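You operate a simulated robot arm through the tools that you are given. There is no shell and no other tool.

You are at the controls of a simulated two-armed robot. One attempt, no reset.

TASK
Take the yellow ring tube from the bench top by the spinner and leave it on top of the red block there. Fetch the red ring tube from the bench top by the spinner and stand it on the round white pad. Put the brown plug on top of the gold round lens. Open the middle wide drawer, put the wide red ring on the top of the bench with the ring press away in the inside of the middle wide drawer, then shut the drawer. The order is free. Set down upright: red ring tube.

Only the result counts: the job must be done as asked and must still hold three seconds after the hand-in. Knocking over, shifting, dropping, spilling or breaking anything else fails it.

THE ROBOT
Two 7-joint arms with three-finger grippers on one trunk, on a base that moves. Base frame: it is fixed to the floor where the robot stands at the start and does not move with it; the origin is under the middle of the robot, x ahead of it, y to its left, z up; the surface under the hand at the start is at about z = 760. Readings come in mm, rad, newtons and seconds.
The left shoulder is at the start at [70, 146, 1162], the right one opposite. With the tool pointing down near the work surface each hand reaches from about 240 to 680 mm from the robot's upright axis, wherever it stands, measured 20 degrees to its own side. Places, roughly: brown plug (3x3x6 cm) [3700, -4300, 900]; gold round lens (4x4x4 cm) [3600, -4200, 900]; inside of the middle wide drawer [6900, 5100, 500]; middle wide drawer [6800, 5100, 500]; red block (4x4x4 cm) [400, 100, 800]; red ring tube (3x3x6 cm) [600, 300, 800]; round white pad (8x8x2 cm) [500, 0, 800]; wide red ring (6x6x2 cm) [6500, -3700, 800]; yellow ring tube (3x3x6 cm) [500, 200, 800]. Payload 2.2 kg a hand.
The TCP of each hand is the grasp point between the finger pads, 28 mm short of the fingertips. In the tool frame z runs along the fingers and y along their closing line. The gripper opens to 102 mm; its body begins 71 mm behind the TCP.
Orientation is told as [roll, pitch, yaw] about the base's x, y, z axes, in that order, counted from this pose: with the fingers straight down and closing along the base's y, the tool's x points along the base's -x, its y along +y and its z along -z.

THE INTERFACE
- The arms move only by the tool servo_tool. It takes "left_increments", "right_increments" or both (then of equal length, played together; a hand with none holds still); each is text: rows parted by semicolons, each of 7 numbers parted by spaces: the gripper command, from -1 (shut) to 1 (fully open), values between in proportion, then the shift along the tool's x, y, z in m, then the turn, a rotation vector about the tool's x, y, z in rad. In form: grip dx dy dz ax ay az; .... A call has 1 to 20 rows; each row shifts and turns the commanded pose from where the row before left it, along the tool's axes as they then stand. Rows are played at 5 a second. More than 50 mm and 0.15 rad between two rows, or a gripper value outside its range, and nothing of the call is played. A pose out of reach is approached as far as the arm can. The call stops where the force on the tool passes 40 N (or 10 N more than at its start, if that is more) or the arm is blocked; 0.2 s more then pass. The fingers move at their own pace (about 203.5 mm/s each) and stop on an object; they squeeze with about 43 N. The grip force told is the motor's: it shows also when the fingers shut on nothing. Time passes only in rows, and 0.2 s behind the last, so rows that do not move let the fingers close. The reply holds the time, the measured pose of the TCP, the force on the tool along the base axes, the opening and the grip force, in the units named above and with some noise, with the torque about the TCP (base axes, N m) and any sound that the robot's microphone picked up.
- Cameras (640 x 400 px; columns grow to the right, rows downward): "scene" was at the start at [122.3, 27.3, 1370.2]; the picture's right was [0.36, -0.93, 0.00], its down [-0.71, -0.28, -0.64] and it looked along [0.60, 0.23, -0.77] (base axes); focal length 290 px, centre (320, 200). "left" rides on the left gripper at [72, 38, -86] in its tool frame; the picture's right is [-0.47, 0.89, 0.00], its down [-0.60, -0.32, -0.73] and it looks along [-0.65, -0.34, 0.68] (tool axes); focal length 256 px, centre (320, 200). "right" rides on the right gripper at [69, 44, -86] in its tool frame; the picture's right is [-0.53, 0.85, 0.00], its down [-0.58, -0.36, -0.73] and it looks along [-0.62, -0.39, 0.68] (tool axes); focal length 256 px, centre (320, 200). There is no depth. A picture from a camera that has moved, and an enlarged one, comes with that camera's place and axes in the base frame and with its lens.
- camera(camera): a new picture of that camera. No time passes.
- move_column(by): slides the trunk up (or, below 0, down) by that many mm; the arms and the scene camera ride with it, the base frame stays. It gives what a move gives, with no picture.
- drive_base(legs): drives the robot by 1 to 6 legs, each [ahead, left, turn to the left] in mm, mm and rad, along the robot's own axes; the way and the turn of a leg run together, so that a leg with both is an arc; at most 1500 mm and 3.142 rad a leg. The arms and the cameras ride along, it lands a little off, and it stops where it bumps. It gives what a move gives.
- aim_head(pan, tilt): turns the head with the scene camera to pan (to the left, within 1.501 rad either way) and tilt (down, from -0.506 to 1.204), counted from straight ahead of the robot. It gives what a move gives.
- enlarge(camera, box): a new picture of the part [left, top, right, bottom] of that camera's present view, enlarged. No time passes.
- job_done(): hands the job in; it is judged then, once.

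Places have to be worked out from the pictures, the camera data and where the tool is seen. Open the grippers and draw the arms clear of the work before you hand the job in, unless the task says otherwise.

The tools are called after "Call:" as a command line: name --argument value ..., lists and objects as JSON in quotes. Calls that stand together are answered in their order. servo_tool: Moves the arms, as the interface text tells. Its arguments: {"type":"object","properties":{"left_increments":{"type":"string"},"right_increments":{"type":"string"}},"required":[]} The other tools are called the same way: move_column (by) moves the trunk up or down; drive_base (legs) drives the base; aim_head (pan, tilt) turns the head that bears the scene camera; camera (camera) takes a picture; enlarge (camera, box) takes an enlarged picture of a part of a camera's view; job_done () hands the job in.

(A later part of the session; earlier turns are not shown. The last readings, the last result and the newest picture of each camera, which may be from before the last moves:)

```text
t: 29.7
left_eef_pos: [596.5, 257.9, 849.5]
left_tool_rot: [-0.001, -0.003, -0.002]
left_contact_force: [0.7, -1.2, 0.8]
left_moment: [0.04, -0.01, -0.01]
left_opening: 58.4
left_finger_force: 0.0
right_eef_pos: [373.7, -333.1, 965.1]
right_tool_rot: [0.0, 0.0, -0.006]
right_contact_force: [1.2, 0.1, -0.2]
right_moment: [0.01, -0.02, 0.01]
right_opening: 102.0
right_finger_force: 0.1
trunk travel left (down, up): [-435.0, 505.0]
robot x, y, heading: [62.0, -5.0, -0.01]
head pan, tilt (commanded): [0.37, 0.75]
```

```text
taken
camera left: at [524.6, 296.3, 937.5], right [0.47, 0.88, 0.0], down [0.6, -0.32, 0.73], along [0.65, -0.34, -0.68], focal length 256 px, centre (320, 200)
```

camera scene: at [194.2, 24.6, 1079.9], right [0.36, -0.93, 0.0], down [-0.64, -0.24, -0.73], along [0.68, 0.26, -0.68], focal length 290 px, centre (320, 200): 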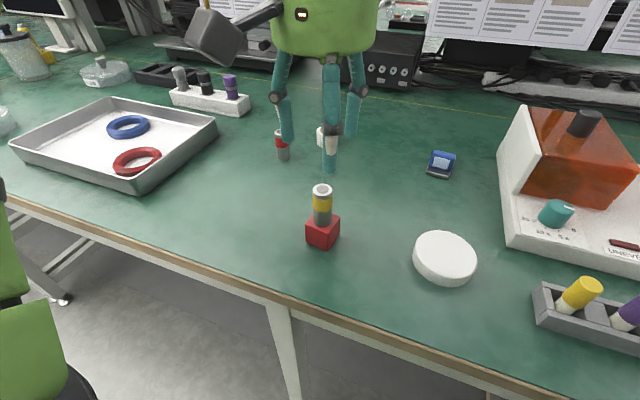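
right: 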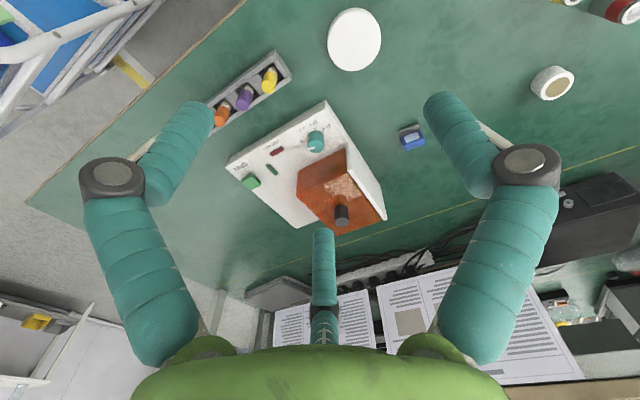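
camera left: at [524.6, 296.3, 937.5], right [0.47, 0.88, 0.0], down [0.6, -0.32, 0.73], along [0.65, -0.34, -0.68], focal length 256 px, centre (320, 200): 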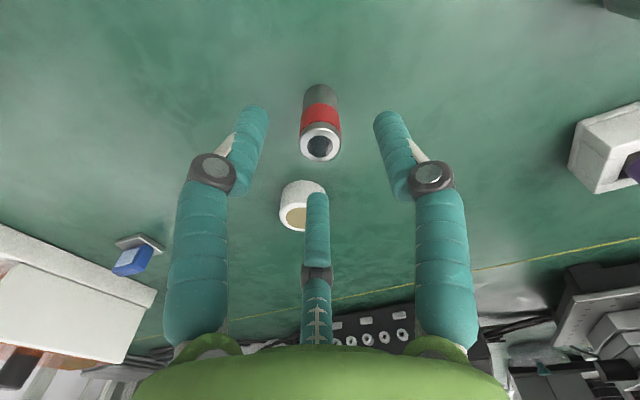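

The tube top sits exactly on the tool axis in the picture. I descend to z≈798 and close on it.

Call:
servo_tool --left_increments "0.15 0 0 0.02 0 0 0; 0.15 0 0 0.02 0 0 0; 0.15 0 0 0.012 0 0 0; 0.15 0 0 0 0 0 0; -1 0 0 0 0 0 0; -1 0 0 0 0 0 0; -1 0 0 0 0 0 0; -1 0 0 0 0 0 0"

Call:
camera --camera "left"

```text
t: 31.5
left_eef_pos: [596.6, 257.5, 798.1]
left_tool_rot: [-0.003, -0.002, -0.001]
left_contact_force: [-0.7, -0.9, 1.2]
left_moment: [-0.03, 0.01, 0.03]
left_opening: 22.3
left_finger_force: 42.8
right_eef_pos: [374.8, -332.3, 965.6]
right_tool_rot: [0.001, 0.0, -0.005]
right_contact_force: [0.0, 0.3, -0.8]
right_moment: [0.0, -0.01, 0.0]
right_opening: 102.1
right_finger_force: 0.1
trunk travel left (down, up): [-435.0, 505.0]
robot x, y, heading: [68.2, -2.8, -0.008]
head pan, tilt (commanded): [0.37, 0.75]
```

```text
taken
camera left: at [524.5, 297.2, 885.9], right [0.47, 0.88, 0.0], down [0.6, -0.32, 0.73], along [0.65, -0.34, -0.68], focal length 256 px, centre (320, 200)
```

left: 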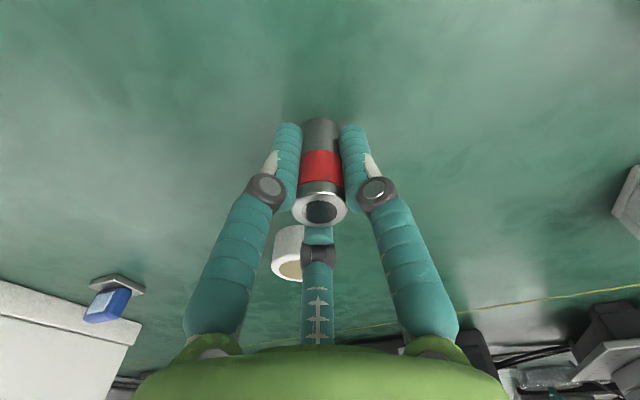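

Red tube gripped. I lift it and draw it back toward the pad, staying above the yellow tube's height, and then measure the pad.

Call:
servo_tool --left_increments "-1 0 0 -0.03 0 0 0; -1 0 0 -0.04 0 0 0; -1 0.03 -0.01 -0.03 0 0 0; -1 0.03 -0.03 -0.02 0 0 0; -1 0.02 -0.04 -0.01 0 0 0; -1 0.02 -0.04 0 0 0 0; -1 0 0 0 0 0 0"

Call:
enlarge --camera "scene" --box '[280, 140, 500, 300]'

Call:
camera --camera "left"

```text
t: 33.1
left_eef_pos: [496.7, 138.9, 928.1]
left_tool_rot: [-0.002, -0.001, -0.001]
left_contact_force: [-0.3, 0.2, -0.4]
left_moment: [-0.03, 0.02, 0.01]
left_opening: 22.6
left_finger_force: 42.6
right_eef_pos: [375.9, -333.7, 966.3]
right_tool_rot: [0.001, 0.0, -0.004]
right_contact_force: [0.7, 0.2, 0.9]
right_moment: [0.04, 0.01, 0.01]
right_opening: 101.9
right_finger_force: 0.0
trunk travel left (down, up): [-435.0, 505.0]
robot x, y, heading: [64.9, -7.3, -0.008]
head pan, tilt (commanded): [0.37, 0.75]
```

```text
2.50 times, centred on (390, 220) of scene
camera zoom: at [194.4, 25.1, 1114.9], right [0.36, -0.93, 0.0], down [-0.64, -0.24, -0.73], along [0.68, 0.26, -0.68], focal length 725 px, centre (145, 150)
```

zoom: 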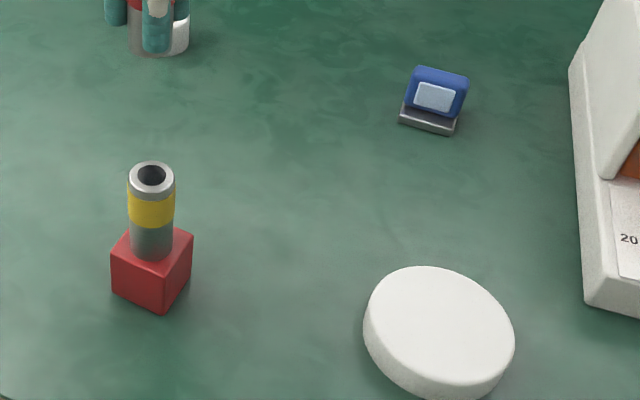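

```text
taken
camera left: at [424.1, 177.6, 1015.5], right [0.47, 0.88, 0.0], down [0.6, -0.32, 0.73], along [0.65, -0.34, -0.68], focal length 256 px, centre (320, 200)
```

left: 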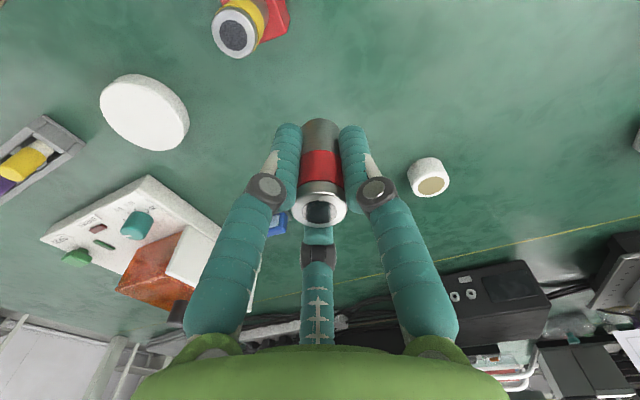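

Scene picture puts the pad centre at about (458, -44); the oblique hand view gives a few mm less, so I move over it at the same height and measure again from above.

Call:
servo_tool --left_increments "-1 0.0078 -0.0362 0 0 0 0; -1 0.0078 -0.0362 0 0 0 0; -1 0.0078 -0.0362 0 0 0 0; -1 0.0078 -0.0362 0 0 0 0; -1 0.0078 -0.0362 0 0 0 0; -1 0 0 0 0 0 0"

Call:
camera --camera "left"

Call:
camera --camera "scene"

```text
t: 34.5
left_eef_pos: [473.4, 106.7, 911.8]
left_tool_rot: [-0.002, -0.002, -0.002]
left_contact_force: [0.1, -0.9, -1.3]
left_moment: [-0.01, -0.01, -0.01]
left_opening: 22.4
left_finger_force: 43.2
left hand out of reach, approached as far as the arm can: row 1, 2, 3, 4, 5
right_eef_pos: [375.1, -331.7, 964.7]
right_tool_rot: [-0.001, 0.001, -0.007]
right_contact_force: [1.1, 0.2, 0.7]
right_moment: [0.03, 0.0, 0.0]
right_opening: 102.0
right_finger_force: 0.1
trunk travel left (down, up): [-435.0, 505.0]
robot x, y, heading: [63.6, -4.9, -0.008]
head pan, tilt (commanded): [0.37, 0.75]
```

```text
taken
camera left: at [399.8, 145.8, 999.2], right [0.47, 0.88, 0.0], down [0.6, -0.32, 0.73], along [0.65, -0.34, -0.68], focal length 256 px, centre (320, 200)
```

left: 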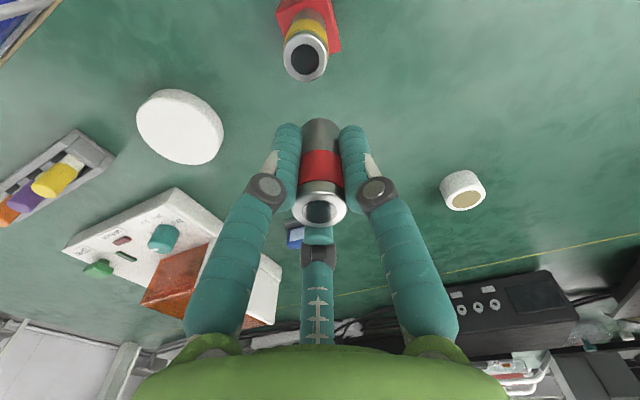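

```text
taken
camera scene: at [194.5, 24.7, 1114.9], right [0.36, -0.93, 0.0], down [-0.64, -0.24, -0.73], along [0.68, 0.26, -0.68], focal length 290 px, centre (320, 200)
```

scene: 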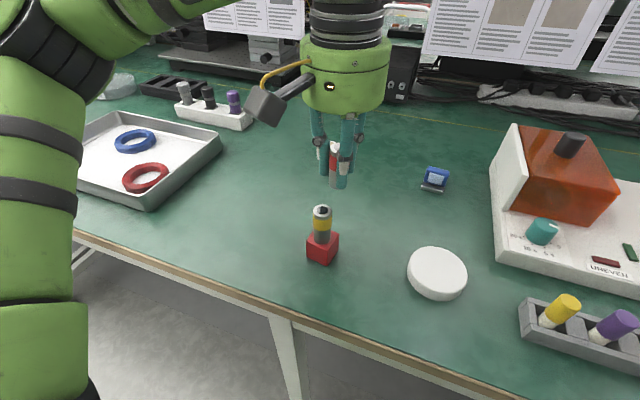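

The left arm can't cross that far to the right, so I'll shift the base instead: first raise the trunk 80 mm so the held tube clears the yellow one, then back off 45 mm and go 160 mm to the right.

Call:
move_column --by 80

Call:
drive_base --legs '[[-45, 0, 0], [0, -160, 0]]'

Call:
camera --camera "left"

Call:
camera --camera "scene"

```text
t: 35.6
left_eef_pos: [473.0, 107.8, 991.9]
left_tool_rot: [-0.001, -0.001, -0.001]
left_contact_force: [-0.4, 0.7, -0.5]
left_moment: [-0.01, 0.04, 0.0]
left_opening: 22.7
left_finger_force: 42.7
right_eef_pos: [375.8, -332.7, 1043.9]
right_tool_rot: [0.004, 0.0, -0.005]
right_contact_force: [-0.3, -1.0, 0.4]
right_moment: [-0.03, -0.01, -0.05]
right_opening: 102.0
right_finger_force: 0.2
trunk travel left (down, up): [-515.0, 425.0]
robot x, y, heading: [67.7, -5.8, -0.007]
head pan, tilt (commanded): [0.37, 0.75]
```

```text
t: 37.5
left_eef_pos: [427.2, -49.9, 991.2]
left_tool_rot: [-0.002, -0.003, 0.002]
left_contact_force: [-0.1, 1.0, -0.4]
left_moment: [0.01, -0.02, 0.02]
left_opening: 22.5
left_finger_force: 42.7
right_eef_pos: [330.3, -489.6, 1045.1]
right_tool_rot: [0.0, 0.0, -0.003]
right_contact_force: [0.4, -0.6, 0.0]
right_moment: [-0.01, 0.0, 0.0]
right_opening: 101.5
right_finger_force: 0.0
trunk travel left (down, up): [-515.0, 425.0]
robot x, y, heading: [19.3, -160.2, -0.004]
head pan, tilt (commanded): [0.37, 0.75]
```

```text
taken
camera left: at [353.8, -11.4, 1079.2], right [0.46, 0.89, 0.0], down [0.6, -0.32, 0.73], along [0.65, -0.34, -0.68], focal length 256 px, centre (320, 200)
```

left: 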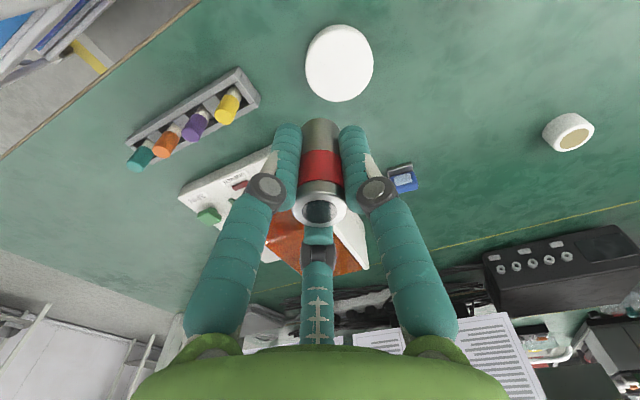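

```text
taken
camera scene: at [148.5, -132.9, 1194.9], right [0.36, -0.93, 0.0], down [-0.64, -0.24, -0.73], along [0.68, 0.26, -0.68], focal length 290 px, centre (320, 200)
```

scene: 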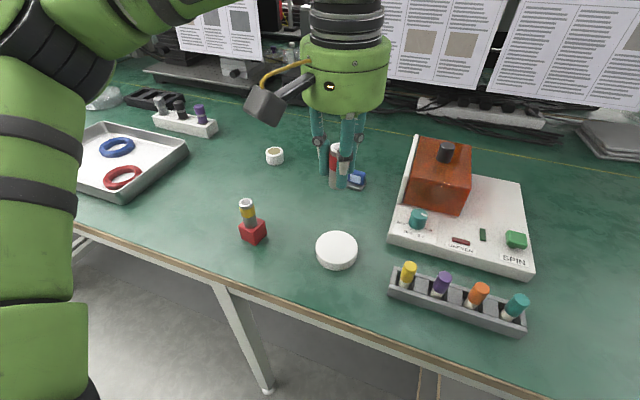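

From above the pad centre measures about (456, -41). I move over it and down to z≈870 (tube bottom about 50 mm above the pad).

Call:
servo_tool --left_increments "-1 -0.01 0.003 0.03 0 0 0; -1 -0.01 0.003 0.03 0 0 0; -1 -0.0093 0.0025 0.03 0 0 0; -1 0 0 0.031 0 0 0; -1 0 0 0 0 0 0"

Call:
camera --camera "left"

Call:
enlarge --camera "scene" --box '[260, 160, 420, 280]'

```text
t: 38.8
left_eef_pos: [454.9, -42.1, 871.0]
left_tool_rot: [-0.002, -0.001, 0.002]
left_contact_force: [-0.3, -0.4, -0.3]
left_moment: [0.0, 0.01, 0.01]
left_opening: 22.7
left_finger_force: 43.2
right_eef_pos: [330.2, -490.2, 1044.2]
right_tool_rot: [0.001, -0.001, -0.002]
right_contact_force: [-0.7, -0.5, 0.8]
right_moment: [-0.03, -0.01, 0.02]
right_opening: 102.2
right_finger_force: 0.0
trunk travel left (down, up): [-515.0, 425.0]
robot x, y, heading: [18.4, -159.4, -0.001]
head pan, tilt (commanded): [0.37, 0.75]
```

```text
taken
camera left: at [382.9, -3.8, 958.2], right [0.46, 0.89, 0.0], down [0.6, -0.32, 0.73], along [0.65, -0.34, -0.68], focal length 256 px, centre (320, 200)
```

left: 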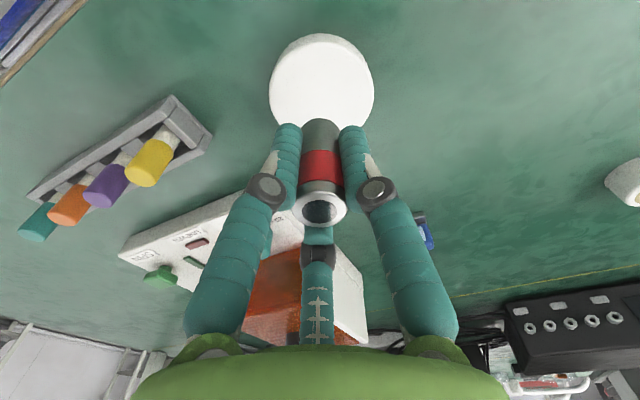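

```text
3.33 times, centred on (340, 220) of scene
camera zoom: at [148.4, -133.2, 1194.9], right [0.36, -0.93, 0.0], down [-0.64, -0.24, -0.73], along [0.68, 0.26, -0.68], focal length 967 px, centre (253, 133)
```

zoom: 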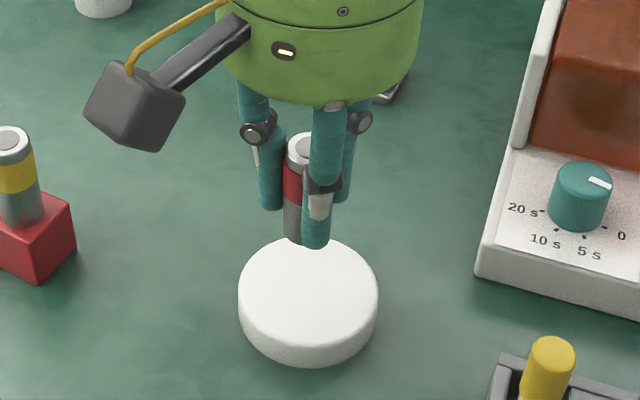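

The pad is centred under the tube. I lower to about 2 mm above the expected contact.

Call:
servo_tool --left_increments "-1 -0.001 0 0.025 0 0 0; -1 0 0 0.025 0 0 0; -1 0 0 0 0 0 0"

Call:
servo_tool --left_increments "-1 0 0 0.001 0 0 0; -1 0 0 0 0 0 0"

Call:
servo_tool --left_increments "-1 0 0 0.001 0 0 0; -1 0 0 0 0 0 0"

```text
t: 39.5
left_eef_pos: [455.8, -42.6, 820.3]
left_tool_rot: [-0.002, -0.001, -0.002]
left_contact_force: [0.7, -1.0, -0.6]
left_moment: [0.01, -0.02, 0.03]
left_opening: 22.6
left_finger_force: 43.2
right_eef_pos: [330.1, -491.0, 1044.7]
right_tool_rot: [0.0, 0.0, -0.003]
right_contact_force: [0.0, 0.3, 0.2]
right_moment: [-0.02, 0.0, 0.01]
right_opening: 101.9
right_finger_force: 0.0
trunk travel left (down, up): [-515.0, 425.0]
robot x, y, heading: [18.9, -166.4, -0.0]
head pan, tilt (commanded): [0.37, 0.75]
```

```text
t: 40.1
left_eef_pos: [457.2, -42.1, 819.5]
left_tool_rot: [-0.002, -0.002, 0.0]
left_contact_force: [0.2, 0.0, -0.9]
left_moment: [0.0, -0.01, 0.0]
left_opening: 22.9
left_finger_force: 42.8
right_eef_pos: [331.4, -489.7, 1044.2]
right_tool_rot: [-0.001, 0.0, -0.005]
right_contact_force: [0.0, -0.3, -0.8]
right_moment: [-0.02, 0.04, 0.0]
right_opening: 101.8
right_finger_force: 0.1
trunk travel left (down, up): [-515.0, 425.0]
robot x, y, heading: [19.7, -161.3, -0.005]
head pan, tilt (commanded): [0.37, 0.75]
```

```text
t: 40.8
left_eef_pos: [458.1, -41.9, 819.1]
left_tool_rot: [-0.001, -0.003, 0.0]
left_contact_force: [0.7, 0.5, -0.7]
left_moment: [-0.01, 0.0, 0.0]
left_opening: 22.6
left_finger_force: 43.1
right_eef_pos: [329.7, -489.5, 1044.6]
right_tool_rot: [0.001, 0.001, -0.003]
right_contact_force: [-1.1, -0.2, -0.3]
right_moment: [0.0, 0.0, -0.02]
right_opening: 101.9
right_finger_force: 0.0
trunk travel left (down, up): [-515.0, 425.0]
robot x, y, heading: [18.9, -166.4, -0.005]
head pan, tilt (commanded): [0.37, 0.75]
```

No contact yet at about 819; I continue in 1 mm steps.

Call:
servo_tool --left_increments "-1 0 0 0.001 0 0 0; -1 0 0 0 0 0 0"

Call:
servo_tool --left_increments "-1 0 0 0.001 0 0 0; -1 0 0 0 0 0 0"

```text
t: 41.4
left_eef_pos: [457.9, -42.0, 818.3]
left_tool_rot: [-0.002, -0.003, -0.001]
left_contact_force: [0.5, 0.8, 5.1]
left_moment: [0.01, -0.05, -0.02]
left_opening: 22.3
left_finger_force: 43.3
right_eef_pos: [330.4, -489.9, 1043.6]
right_tool_rot: [0.0, -0.001, -0.004]
right_contact_force: [-0.4, 0.4, -0.2]
right_moment: [0.0, -0.03, 0.01]
right_opening: 102.1
right_finger_force: 0.0
trunk travel left (down, up): [-515.0, 425.0]
robot x, y, heading: [22.9, -161.8, -0.008]
head pan, tilt (commanded): [0.37, 0.75]
```

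```text
t: 42.0
left_eef_pos: [457.0, -43.2, 818.7]
left_tool_rot: [-0.002, -0.005, 0.002]
left_contact_force: [1.6, 2.1, 15.2]
left_moment: [0.05, -0.08, 0.02]
left_opening: 22.2
left_finger_force: 43.1
right_eef_pos: [329.0, -490.1, 1045.7]
right_tool_rot: [0.0, -0.002, -0.003]
right_contact_force: [-0.4, 0.0, -0.1]
right_moment: [-0.02, 0.04, 0.02]
right_opening: 101.8
right_finger_force: 0.1
trunk travel left (down, up): [-515.0, 425.0]
robot x, y, heading: [21.8, -161.3, -0.004]
head pan, tilt (commanded): [0.37, 0.75]
```

Contact is firm (15 N), so I ease up 1 mm and release in steps, then rise.

Call:
servo_tool --left_increments "-1 0 0 -0.0012 0 0 0; -0.5 0 0 0 0 0 0; -0.4 0 0 0 0 0 0; -0.2 0 0 0 0 0 0; 0.1 0 0 0 0 0 0; 0.1 0 0 0 0 0 0; 0.1 0 0 -0.02 0 0 0; 0.1 0 0 -0.04 0 0 0; 0.3 0 0 -0.045 0 0 0; 0.3 0 0 -0.045 0 0 0; 0.3 0 0 0 0 0 0"

Call:
camera --camera "scene"

Call:
camera --camera "left"

```text
t: 44.4
left_eef_pos: [457.8, -41.6, 967.6]
left_tool_rot: [-0.001, -0.002, 0.0]
left_contact_force: [0.2, 0.0, 0.1]
left_moment: [0.01, 0.01, -0.02]
left_opening: 65.9
left_finger_force: 0.2
right_eef_pos: [329.7, -489.8, 1045.1]
right_tool_rot: [0.0, 0.0, -0.004]
right_contact_force: [0.2, 0.1, 1.1]
right_moment: [-0.02, 0.02, 0.0]
right_opening: 101.9
right_finger_force: 0.1
trunk travel left (down, up): [-515.0, 425.0]
robot x, y, heading: [20.8, -164.0, -0.005]
head pan, tilt (commanded): [0.37, 0.75]
```

```text
taken
camera scene: at [148.6, -133.0, 1194.9], right [0.36, -0.93, 0.0], down [-0.64, -0.24, -0.73], along [0.68, 0.26, -0.68], focal length 290 px, centre (320, 200)
```

scene: 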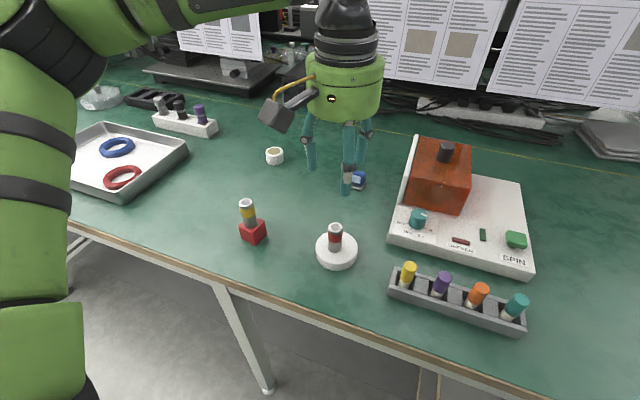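

```text
taken
camera left: at [384.8, -3.0, 1054.4], right [0.46, 0.89, 0.0], down [0.6, -0.32, 0.73], along [0.65, -0.34, -0.68], focal length 256 px, centre (320, 200)
```

left: 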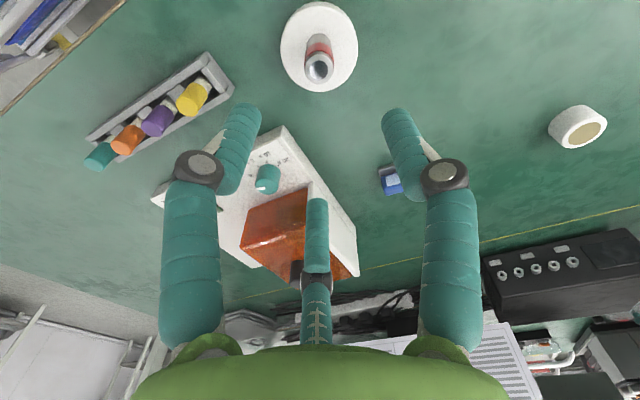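

Both tubes stand where they should. Now I look around for a route to the plug and lens at about (3700, -4300), panning the head to the right and left.

Call:
aim_head --pan -1.0 --tilt 0.25

Call:
camera --camera "scene"

Call:
aim_head --pan -1.5 --tilt 0.25

Call:
camera --camera "scene"

Call:
aim_head --pan 1.5 --tilt 0.25

Call:
camera --camera "scene"

```text
t: 45.9
left_eef_pos: [457.9, -41.2, 967.0]
left_tool_rot: [0.0, -0.002, 0.002]
left_contact_force: [0.4, 0.7, 0.5]
left_moment: [-0.03, 0.05, 0.0]
left_opening: 66.2
left_finger_force: 0.0
right_eef_pos: [329.8, -489.2, 1045.3]
right_tool_rot: [0.001, 0.0, -0.004]
right_contact_force: [-0.1, 0.5, -0.1]
right_moment: [0.02, 0.0, 0.01]
right_opening: 102.1
right_finger_force: 0.1
trunk travel left (down, up): [-515.0, 425.0]
robot x, y, heading: [23.4, -159.7, -0.002]
head pan, tilt (commanded): [-1.0, 0.25]
```

```text
taken
camera scene: at [121.5, -241.5, 1240.0], right [-0.84, -0.54, 0.0], down [-0.13, 0.21, -0.97], along [0.52, -0.82, -0.25], focal length 290 px, centre (320, 200)
```

scene: 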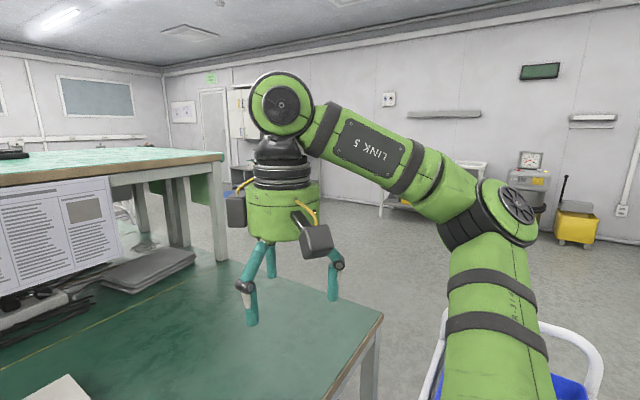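

```text
t: 46.8
left_eef_pos: [456.9, -41.6, 966.1]
left_tool_rot: [-0.002, -0.001, -0.001]
left_contact_force: [-0.4, 0.1, 0.4]
left_moment: [0.0, -0.01, 0.01]
left_opening: 66.4
left_finger_force: 0.1
right_eef_pos: [330.9, -489.9, 1044.7]
right_tool_rot: [0.001, -0.001, -0.003]
right_contact_force: [-0.9, 0.1, -0.3]
right_moment: [0.04, 0.0, 0.03]
right_opening: 101.9
right_finger_force: 0.0
trunk travel left (down, up): [-515.0, 425.0]
robot x, y, heading: [20.7, -159.2, 0.002]
head pan, tilt (commanded): [-1.499, 0.25]
```

```text
taken
camera scene: at [77.7, -256.0, 1240.0], right [-1.0, -0.07, 0.0], down [-0.02, 0.25, -0.97], along [0.07, -0.97, -0.25], focal length 290 px, centre (320, 200)
```

scene: 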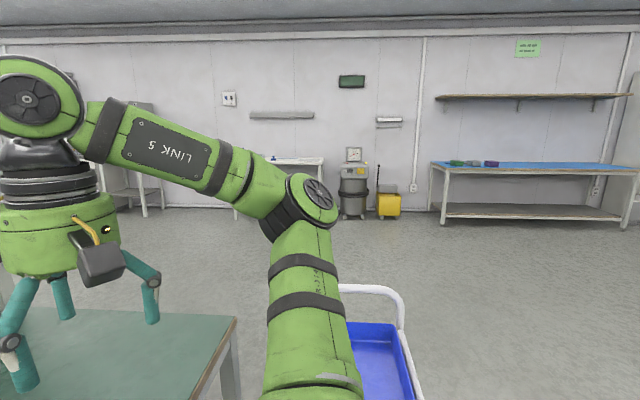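

```text
t: 49.4
left_eef_pos: [457.4, -40.1, 966.4]
left_tool_rot: [-0.001, -0.001, -0.001]
left_contact_force: [-0.2, 0.5, -0.5]
left_moment: [-0.02, 0.0, -0.02]
left_opening: 66.1
left_finger_force: 0.1
right_eef_pos: [329.1, -489.7, 1045.5]
right_tool_rot: [0.0, 0.0, -0.004]
right_contact_force: [0.8, -0.2, -0.6]
right_moment: [0.02, 0.02, 0.0]
right_opening: 101.9
right_finger_force: 0.0
trunk travel left (down, up): [-515.0, 425.0]
robot x, y, heading: [23.6, -162.3, -0.009]
head pan, tilt (commanded): [1.499, 0.25]
```

```text
taken
camera scene: at [78.2, -69.7, 1240.0], right [1.0, -0.07, 0.0], down [-0.02, -0.25, -0.97], along [0.07, 0.97, -0.25], focal length 290 px, centre (320, 200)
```

scene: 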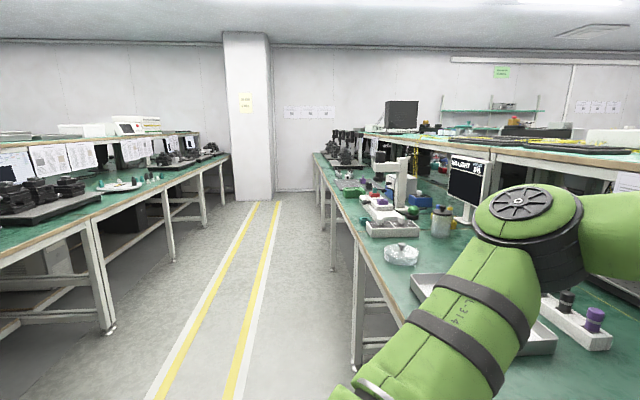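

There is an aisle about 1.4 m wide, another bench behind me, and a cart with a white handle near my right. I back off to mid-aisle first, draw the left hand in, and then look around.

Call:
servo_tool --left_increments "0.3 0.03 0.02 -0.03 0 0 0; 0.3 0.03 0.02 -0.03 0 0 0; 0.3 0.03 0.02 -0.02 0 0 0; 0.3 0.03 0.01 0 0 0 0; 0.3 0 0 0 0 0 0"

Call:
drive_base --legs '[[-330, 0, 0]]'

Call:
aim_head --pan -1.35 --tilt 0.5

Call:
camera --camera "scene"

Call:
aim_head --pan -0.7 --tilt 0.2

Call:
camera --camera "scene"

```text
t: 50.6
left_eef_pos: [336.1, 28.1, 1048.8]
left_tool_rot: [0.0, 0.001, -0.001]
left_contact_force: [0.5, -0.2, 0.2]
left_moment: [0.04, -0.02, 0.01]
left_opening: 66.5
left_finger_force: 0.2
right_eef_pos: [330.5, -490.5, 1043.6]
right_tool_rot: [0.0, 0.003, -0.004]
right_contact_force: [0.3, 0.1, 0.4]
right_moment: [0.04, 0.0, 0.01]
right_opening: 102.2
right_finger_force: 0.0
trunk travel left (down, up): [-515.0, 425.0]
robot x, y, heading: [22.9, -164.0, -0.006]
head pan, tilt (commanded): [1.499, 0.25]
```

```text
t: 52.8
left_eef_pos: [11.4, 29.1, 1046.5]
left_tool_rot: [-0.003, 0.0, 0.0]
left_contact_force: [0.4, -0.3, 1.2]
left_moment: [-0.01, -0.03, 0.02]
left_opening: 66.0
left_finger_force: 0.0
right_eef_pos: [4.7, -488.9, 1044.7]
right_tool_rot: [0.0, 0.001, -0.003]
right_contact_force: [-0.2, 0.6, -0.3]
right_moment: [0.0, -0.03, -0.04]
right_opening: 102.1
right_finger_force: 0.1
trunk travel left (down, up): [-515.0, 425.0]
robot x, y, heading: [-308.0, -159.8, -0.005]
head pan, tilt (commanded): [1.499, 0.25]
```

```text
t: 55.2
left_eef_pos: [11.5, 29.8, 1047.5]
left_tool_rot: [-0.002, -0.002, 0.002]
left_contact_force: [-0.6, -0.8, -0.5]
left_moment: [-0.02, 0.01, -0.02]
left_opening: 66.1
left_finger_force: 0.0
right_eef_pos: [3.9, -488.8, 1043.9]
right_tool_rot: [-0.001, 0.0, -0.003]
right_contact_force: [-0.2, -0.2, -0.3]
right_moment: [0.0, 0.03, 0.0]
right_opening: 101.9
right_finger_force: 0.0
trunk travel left (down, up): [-515.0, 425.0]
robot x, y, heading: [-305.6, -161.0, 0.001]
head pan, tilt (commanded): [-1.349, 0.499]
```

```text
taken
camera scene: at [-234.7, -250.7, 1216.9], right [-0.98, -0.22, 0.0], down [-0.1, 0.47, -0.88], along [0.19, -0.86, -0.48], focal length 290 px, centre (320, 200)
```

scene: 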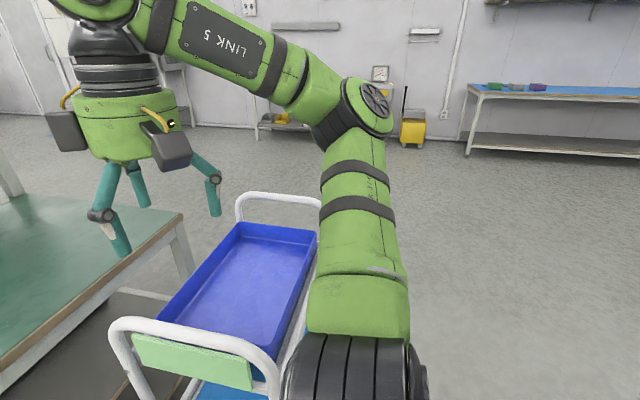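

```text
t: 56.3
left_eef_pos: [11.9, 29.5, 1047.6]
left_tool_rot: [-0.003, -0.002, 0.003]
left_contact_force: [-0.3, -0.1, -0.2]
left_moment: [0.0, -0.01, 0.03]
left_opening: 66.3
left_finger_force: 0.1
right_eef_pos: [4.0, -488.8, 1044.5]
right_tool_rot: [0.0, -0.001, -0.004]
right_contact_force: [0.5, 0.5, 0.1]
right_moment: [0.03, 0.03, 0.01]
right_opening: 102.1
right_finger_force: 0.2
trunk travel left (down, up): [-515.0, 425.0]
robot x, y, heading: [-303.6, -163.8, -0.003]
head pan, tilt (commanded): [-0.7, 0.201]
```

```text
taken
camera scene: at [-183.5, -222.2, 1244.5], right [-0.65, -0.76, 0.0], down [-0.15, 0.13, -0.98], along [0.75, -0.63, -0.2], focal length 290 px, centre (320, 200)
```

scene: 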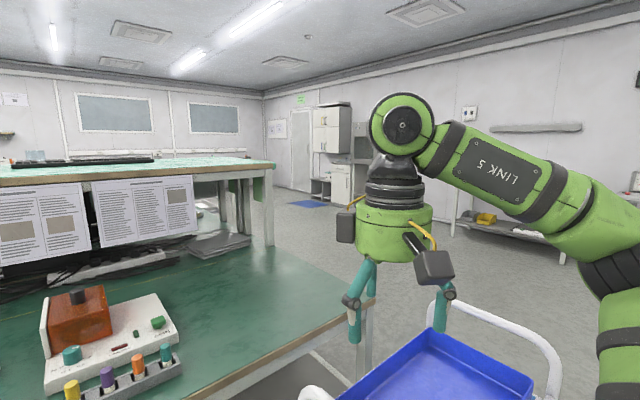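

The cart stands right beside the bench at about x -150..150, y -450..-950. I back up another 200 mm so I can turn clear of it, then turn right by 90 degrees and look.

Call:
drive_base --legs '[[-200, 0, 0]]'

Call:
drive_base --legs '[[0, 0, -0.8]]'

Call:
aim_head --pan 0.0 --tilt 0.4

Call:
camera --camera "scene"

Call:
aim_head --pan -1.2 --tilt 0.4

Call:
camera --camera "scene"

```text
t: 57.9
left_eef_pos: [-187.8, 29.3, 1048.0]
left_tool_rot: [-0.002, 0.0, 0.0]
left_contact_force: [-0.9, -0.2, 0.6]
left_moment: [0.01, -0.01, 0.0]
left_opening: 66.2
left_finger_force: 0.0
right_eef_pos: [-196.4, -489.8, 1044.2]
right_tool_rot: [0.0, -0.001, -0.004]
right_contact_force: [-0.6, -0.4, -0.1]
right_moment: [0.03, -0.02, -0.03]
right_opening: 101.9
right_finger_force: 0.0
trunk travel left (down, up): [-515.0, 425.0]
robot x, y, heading: [-504.6, -158.8, -0.005]
head pan, tilt (commanded): [-0.7, 0.201]
```

```text
t: 60.4
left_eef_pos: [-148.4, -253.6, 1047.0]
left_tool_rot: [-0.002, 0.001, -0.795]
left_contact_force: [-0.2, -0.1, 0.3]
left_moment: [0.03, 0.01, 0.02]
left_opening: 66.3
left_finger_force: 0.0
right_eef_pos: [-522.6, -610.8, 1043.7]
right_tool_rot: [0.0, 0.0, -0.801]
right_contact_force: [0.2, 0.3, -0.1]
right_moment: [-0.03, 0.0, -0.01]
right_opening: 101.9
right_finger_force: 0.1
trunk travel left (down, up): [-515.0, 425.0]
robot x, y, heading: [-503.1, -159.4, -0.802]
head pan, tilt (commanded): [-0.7, 0.201]
```

```text
t: 61.4
left_eef_pos: [-148.1, -253.4, 1047.3]
left_tool_rot: [-0.002, 0.0, -0.796]
left_contact_force: [-0.6, 0.0, -0.1]
left_moment: [0.02, -0.03, -0.01]
left_opening: 66.0
left_finger_force: 0.0
right_eef_pos: [-523.0, -611.0, 1044.9]
right_tool_rot: [-0.001, 0.001, -0.801]
right_contact_force: [0.0, 0.7, -1.0]
right_moment: [-0.01, -0.01, -0.02]
right_opening: 101.8
right_finger_force: 0.2
trunk travel left (down, up): [-515.0, 425.0]
robot x, y, heading: [-503.5, -162.5, -0.801]
head pan, tilt (commanded): [0.0, 0.4]
```

```text
taken
camera scene: at [-405.0, -263.5, 1226.0], right [-0.72, -0.7, 0.0], down [-0.27, 0.28, -0.92], along [0.64, -0.66, -0.39], focal length 290 px, centre (320, 200)
```

scene: 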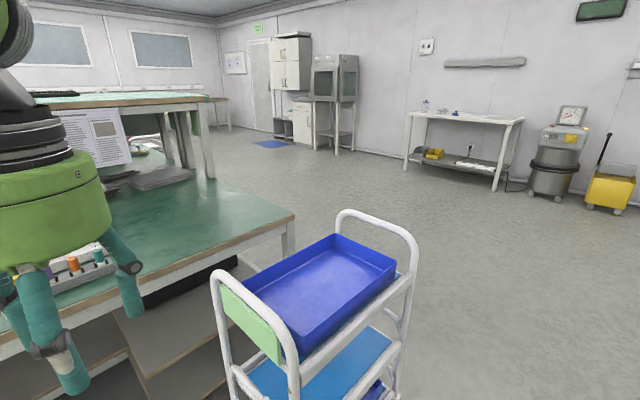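

```text
t: 62.8
left_eef_pos: [-147.8, -253.4, 1047.1]
left_tool_rot: [-0.001, 0.0, -0.795]
left_contact_force: [1.0, -0.2, -0.2]
left_moment: [0.07, 0.02, -0.03]
left_opening: 66.2
left_finger_force: 0.0
right_eef_pos: [-523.5, -612.0, 1044.6]
right_tool_rot: [0.0, 0.001, -0.802]
right_contact_force: [0.3, -0.1, 0.2]
right_moment: [-0.01, -0.02, 0.0]
right_opening: 101.8
right_finger_force: 0.1
trunk travel left (down, up): [-515.0, 425.0]
robot x, y, heading: [-507.2, -162.2, -0.802]
head pan, tilt (commanded): [-1.201, 0.4]
```

```text
taken
camera scene: at [-508.0, -281.2, 1226.0], right [-0.91, 0.42, 0.0], down [0.16, 0.35, -0.92], along [-0.38, -0.84, -0.39], focal length 290 px, centre (320, 200)
```

scene: 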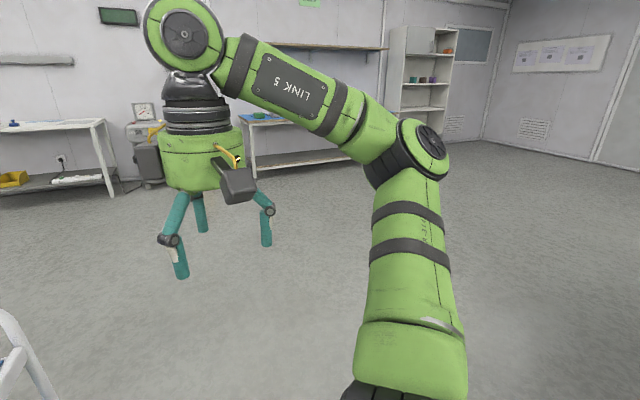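

Open floor lies beyond the cart. The plug and lens should appear near pixel (313, 96), so I enlarge that area, and look at the wider route.

Call:
aim_head --pan 0.0 --tilt 0.2

Call:
camera --camera "scene"

Call:
enlarge --camera "scene" --box '[220, 80, 400, 220]'

```text
t: 64.2
left_eef_pos: [-148.0, -253.1, 1049.0]
left_tool_rot: [-0.003, 0.0, -0.796]
left_contact_force: [0.4, -0.6, 0.5]
left_moment: [-0.02, -0.01, -0.04]
left_opening: 66.3
left_finger_force: 0.1
right_eef_pos: [-522.6, -611.4, 1045.1]
right_tool_rot: [-0.002, 0.0, -0.801]
right_contact_force: [0.6, 0.0, 0.7]
right_moment: [0.04, -0.02, -0.01]
right_opening: 102.1
right_finger_force: 0.0
trunk travel left (down, up): [-515.0, 425.0]
robot x, y, heading: [-503.3, -161.6, -0.798]
head pan, tilt (commanded): [0.0, 0.201]
```

```text
taken
camera scene: at [-404.6, -263.8, 1244.5], right [-0.72, -0.7, 0.0], down [-0.14, 0.14, -0.98], along [0.68, -0.7, -0.2], focal length 290 px, centre (320, 200)
```

scene: 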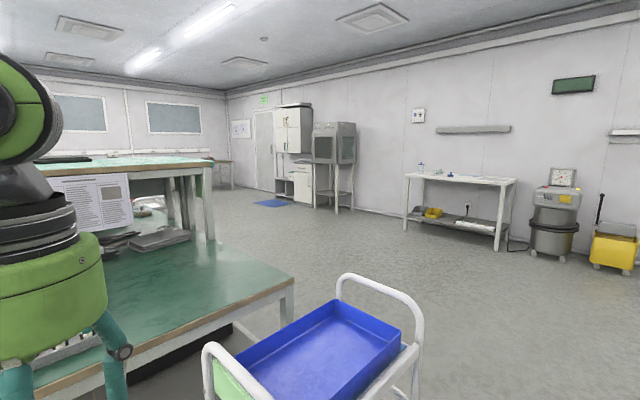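

```text
2.86 times, centred on (310, 150) of scene
camera zoom: at [-404.6, -263.8, 1244.5], right [-0.72, -0.7, 0.0], down [-0.14, 0.14, -0.98], along [0.68, -0.7, -0.2], focal length 829 px, centre (349, 343)
```

zoom: 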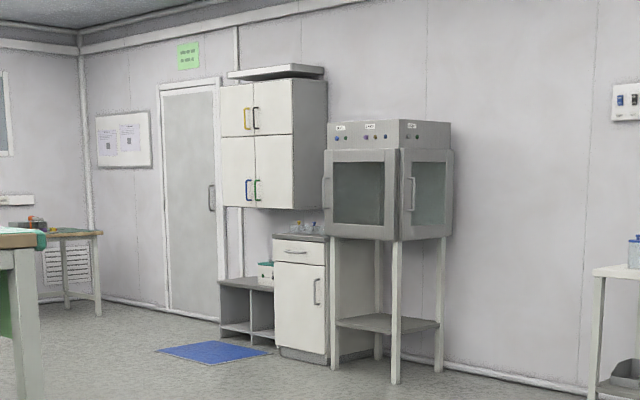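

The plug and lens are on the low white cabinet's counter (about x 3420–4000, front y≈-4000), between a shelf and the incubator. I turn to face -y, keep clear of the cart, and drive past it.

Call:
drive_base --legs '[[0, 0, -0.77], [0, -60, 0], [1400, 0, 0]]'

```text
t: 73.8
left_eef_pos: [-379.9, -1872.1, 1048.1]
left_tool_rot: [-0.001, 0.001, -1.573]
left_contact_force: [-0.6, 0.2, 0.7]
left_moment: [0.0, -0.02, 0.0]
left_opening: 66.3
left_finger_force: 0.0
right_eef_pos: [-897.7, -1863.3, 1043.9]
right_tool_rot: [0.001, 0.001, -1.578]
right_contact_force: [0.4, 0.2, -0.1]
right_moment: [0.03, 0.02, 0.04]
right_opening: 102.2
right_finger_force: 0.1
trunk travel left (down, up): [-515.0, 425.0]
robot x, y, heading: [-569.6, -1554.5, -1.579]
head pan, tilt (commanded): [0.0, 0.201]
```

I'm at (-570, -1555). I turn left toward the counter area and take a picture before the long drive.

Call:
drive_base --legs '[[0, 0, 1.187]]'

Call:
camera --camera "scene"

```text
t: 77.2
left_eef_pos: [-203.8, -1498.1, 1047.2]
left_tool_rot: [-0.002, -0.002, -0.38]
left_contact_force: [0.4, 0.1, -0.6]
left_moment: [0.01, 0.04, -0.01]
left_opening: 66.3
left_finger_force: 0.0
right_eef_pos: [-403.3, -1976.1, 1044.0]
right_tool_rot: [0.0, 0.0, -0.387]
right_contact_force: [-0.7, -0.9, 0.5]
right_moment: [-0.02, -0.01, 0.01]
right_opening: 102.0
right_finger_force: 0.0
trunk travel left (down, up): [-515.0, 425.0]
robot x, y, heading: [-567.7, -1552.1, -0.389]
head pan, tilt (commanded): [0.0, 0.201]
```

```text
taken
camera scene: at [-435.4, -1610.2, 1244.6], right [-0.38, -0.93, 0.0], down [-0.18, 0.08, -0.98], along [0.91, -0.37, -0.2], focal length 290 px, centre (320, 200)
```

scene: 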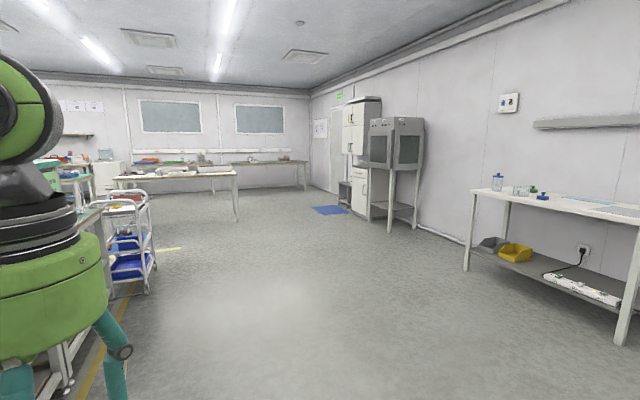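

The way ahead is clear. I drive 3800 mm straight on and look again.

Call:
drive_base --legs '[[1300, 0, 0], [1300, 0, 0], [1200, 0, 0]]'

Call:
aim_head --pan -0.7 --tilt 0.3

Call:
camera --camera "scene"

```text
t: 95.5
left_eef_pos: [3310.3, -2919.0, 1048.3]
left_tool_rot: [-0.001, -0.002, -0.383]
left_contact_force: [0.5, -0.5, 0.0]
left_moment: [0.0, 0.02, -0.04]
left_opening: 66.3
left_finger_force: 0.0
right_eef_pos: [3111.5, -3397.8, 1045.7]
right_tool_rot: [-0.001, 0.001, -0.386]
right_contact_force: [0.3, -0.2, -0.7]
right_moment: [0.01, 0.01, -0.03]
right_opening: 101.8
right_finger_force: 0.0
trunk travel left (down, up): [-515.0, 425.0]
robot x, y, heading: [2942.8, -2974.9, -0.385]
head pan, tilt (commanded): [0.0, 0.201]
```

```text
t: 96.5
left_eef_pos: [3311.1, -2920.3, 1047.2]
left_tool_rot: [-0.002, -0.002, -0.382]
left_contact_force: [-0.1, 0.4, 0.7]
left_moment: [-0.03, -0.03, -0.02]
left_opening: 66.3
left_finger_force: 0.0
right_eef_pos: [3111.8, -3398.2, 1043.9]
right_tool_rot: [0.001, 0.001, -0.385]
right_contact_force: [-0.2, 0.8, -0.9]
right_moment: [0.0, 0.01, -0.01]
right_opening: 102.1
right_finger_force: 0.1
trunk travel left (down, up): [-515.0, 425.0]
robot x, y, heading: [2947.1, -2980.5, -0.392]
head pan, tilt (commanded): [-0.7, 0.3]
```

```text
taken
camera scene: at [3037.0, -3080.2, 1235.3], right [-0.88, -0.47, 0.0], down [-0.14, 0.26, -0.96], along [0.45, -0.84, -0.3], focal length 290 px, centre (320, 200)
```

scene: 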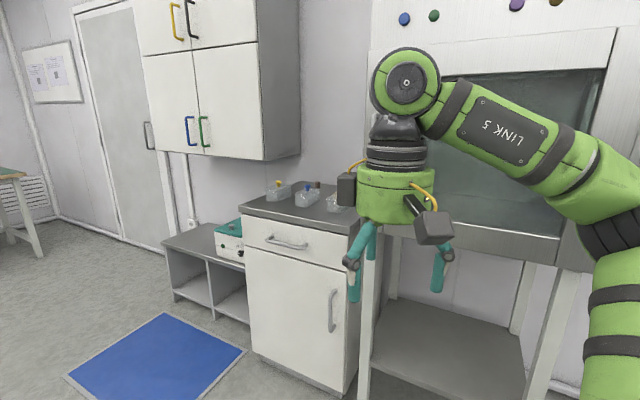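

The counter front is at about y=-4005, x 3410–3920, with small bowls on it. I drive to about (3620, -3330), face the counter, and look.

Call:
drive_base --legs '[[0, 0, -0.09], [760, 0, 0], [0, 0, -1.09]]'

Call:
aim_head --pan 0.0 --tilt 0.5

Call:
camera --camera "scene"

```text
t: 103.9
left_eef_pos: [3827.4, -3642.0, 1047.2]
left_tool_rot: [0.0, -0.003, -1.556]
left_contact_force: [-0.1, -1.0, 0.5]
left_moment: [-0.02, 0.0, -0.01]
left_opening: 66.4
left_finger_force: 0.1
right_eef_pos: [3310.1, -3643.3, 1045.3]
right_tool_rot: [-0.001, 0.001, -1.558]
right_contact_force: [0.0, -0.2, 0.2]
right_moment: [0.02, 0.02, 0.05]
right_opening: 101.9
right_finger_force: 0.0
trunk travel left (down, up): [-515.0, 425.0]
robot x, y, heading: [3629.3, -3330.0, -1.555]
head pan, tilt (commanded): [-0.7, 0.3]
```

```text
t: 105.0
left_eef_pos: [3826.4, -3642.1, 1046.9]
left_tool_rot: [-0.001, -0.002, -1.555]
left_contact_force: [-0.4, 0.5, 0.4]
left_moment: [0.02, -0.02, -0.02]
left_opening: 66.4
left_finger_force: 0.1
right_eef_pos: [3308.6, -3643.3, 1043.8]
right_tool_rot: [-0.001, 0.0, -1.559]
right_contact_force: [-0.4, 0.7, 0.3]
right_moment: [0.0, -0.01, 0.02]
right_opening: 101.9
right_finger_force: 0.1
trunk travel left (down, up): [-515.0, 425.0]
robot x, y, heading: [3631.0, -3327.0, -1.554]
head pan, tilt (commanded): [0.0, 0.499]
```

```text
taken
camera scene: at [3633.9, -3469.9, 1216.9], right [-1.0, -0.01, 0.0], down [-0.01, 0.48, -0.88], along [0.01, -0.88, -0.48], focal length 290 px, centre (320, 200)
```

scene: 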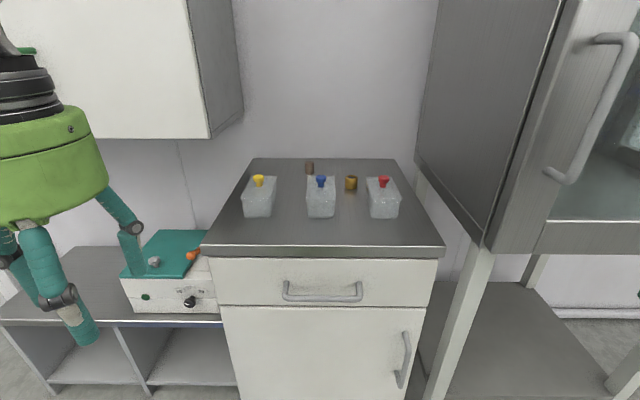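

I see the gold lens and, farther back, the brown plug behind a glass box with a blue knob. I enlarge to measure.

Call:
enlarge --camera "scene" --box '[230, 140, 420, 260]'

```text
3.33 times, centred on (325, 200) of scene
camera zoom: at [3633.9, -3469.9, 1216.9], right [-1.0, -0.01, 0.0], down [-0.01, 0.48, -0.88], along [0.01, -0.88, -0.48], focal length 967 px, centre (303, 200)
```

zoom: 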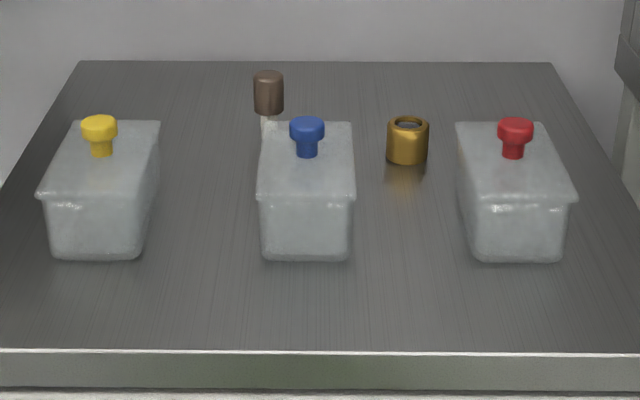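

Lens measures about (3555, -4240) and the plug about (3677, -4273) on a counter at z≈840. I'll use the right hand, so I draw the left hand in, shift left and come closer to the counter.

Call:
servo_tool --left_increments "0.3 0.025 0 0 0 0 0; 0.3 0.025 0 0 0 0 0; 0.3 0 0 0 0 0 0"

Call:
drive_base --legs '[[0, 240, -0.016], [300, 0, 0]]'

Call:
aim_head --pan -0.2 --tilt 0.7

Call:
camera --camera "scene"

Call:
camera --camera "right"

```text
t: 105.8
left_eef_pos: [3827.2, -3591.9, 1048.1]
left_tool_rot: [-0.001, -0.001, -1.553]
left_contact_force: [-1.2, 0.2, 0.1]
left_moment: [0.01, 0.0, -0.02]
left_opening: 66.5
left_finger_force: 0.1
right_eef_pos: [3309.1, -3644.0, 1044.9]
right_tool_rot: [-0.001, 0.002, -1.558]
right_contact_force: [0.1, -0.5, 0.1]
right_moment: [-0.01, 0.0, 0.02]
right_opening: 101.6
right_finger_force: 0.1
trunk travel left (down, up): [-515.0, 425.0]
robot x, y, heading: [3632.4, -3326.2, -1.562]
head pan, tilt (commanded): [0.0, 0.499]
```

```text
t: 109.2
left_eef_pos: [4059.0, -3892.4, 1047.2]
left_tool_rot: [-0.003, -0.002, -1.57]
left_contact_force: [0.1, 0.2, -1.0]
left_moment: [0.0, 0.0, 0.02]
left_opening: 66.2
left_finger_force: 0.1
right_eef_pos: [3540.3, -3935.7, 1044.8]
right_tool_rot: [0.0, 0.001, -1.574]
right_contact_force: [-0.4, 0.7, -0.4]
right_moment: [0.0, 0.02, -0.01]
right_opening: 102.0
right_finger_force: 0.0
trunk travel left (down, up): [-515.0, 425.0]
robot x, y, heading: [3868.5, -3628.0, -1.575]
head pan, tilt (commanded): [0.0, 0.499]
```

```text
t: 110.0
left_eef_pos: [4058.8, -3892.6, 1047.2]
left_tool_rot: [-0.003, -0.004, -1.571]
left_contact_force: [0.7, -0.2, 0.3]
left_moment: [0.05, 0.01, -0.01]
left_opening: 66.4
left_finger_force: 0.0
right_eef_pos: [3540.7, -3934.1, 1044.2]
right_tool_rot: [-0.001, 0.0, -1.574]
right_contact_force: [-1.1, -0.8, -0.1]
right_moment: [-0.01, 0.0, 0.01]
right_opening: 102.1
right_finger_force: 0.2
trunk travel left (down, up): [-515.0, 425.0]
robot x, y, heading: [3868.9, -3629.1, -1.576]
head pan, tilt (commanded): [-0.201, 0.7]
```

```text
taken
camera scene: at [3852.2, -3760.5, 1199.2], right [-0.98, 0.2, 0.0], down [0.13, 0.63, -0.77], along [-0.15, -0.75, -0.64], focal length 290 px, centre (320, 200)
```

scene: 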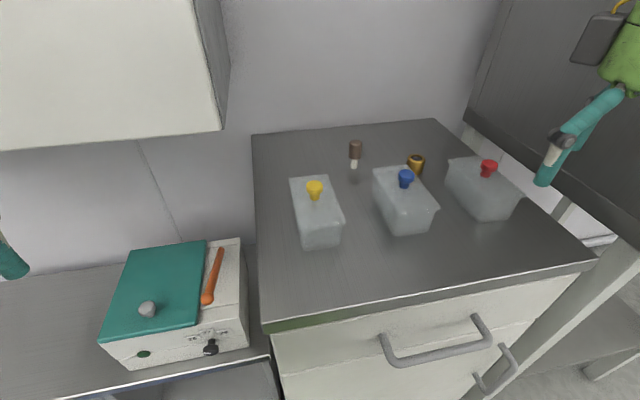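

```text
taken
camera right: at [3585.0, -3866.3, 1130.8], right [0.84, -0.54, 0.0], down [-0.37, -0.58, 0.73], along [-0.39, -0.62, -0.68], focal length 256 px, centre (320, 200)
```

right: 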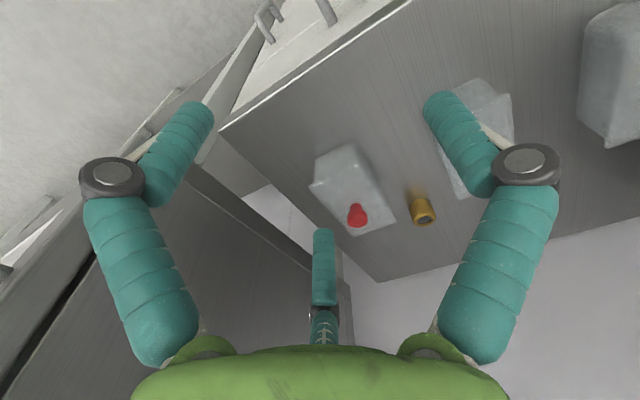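

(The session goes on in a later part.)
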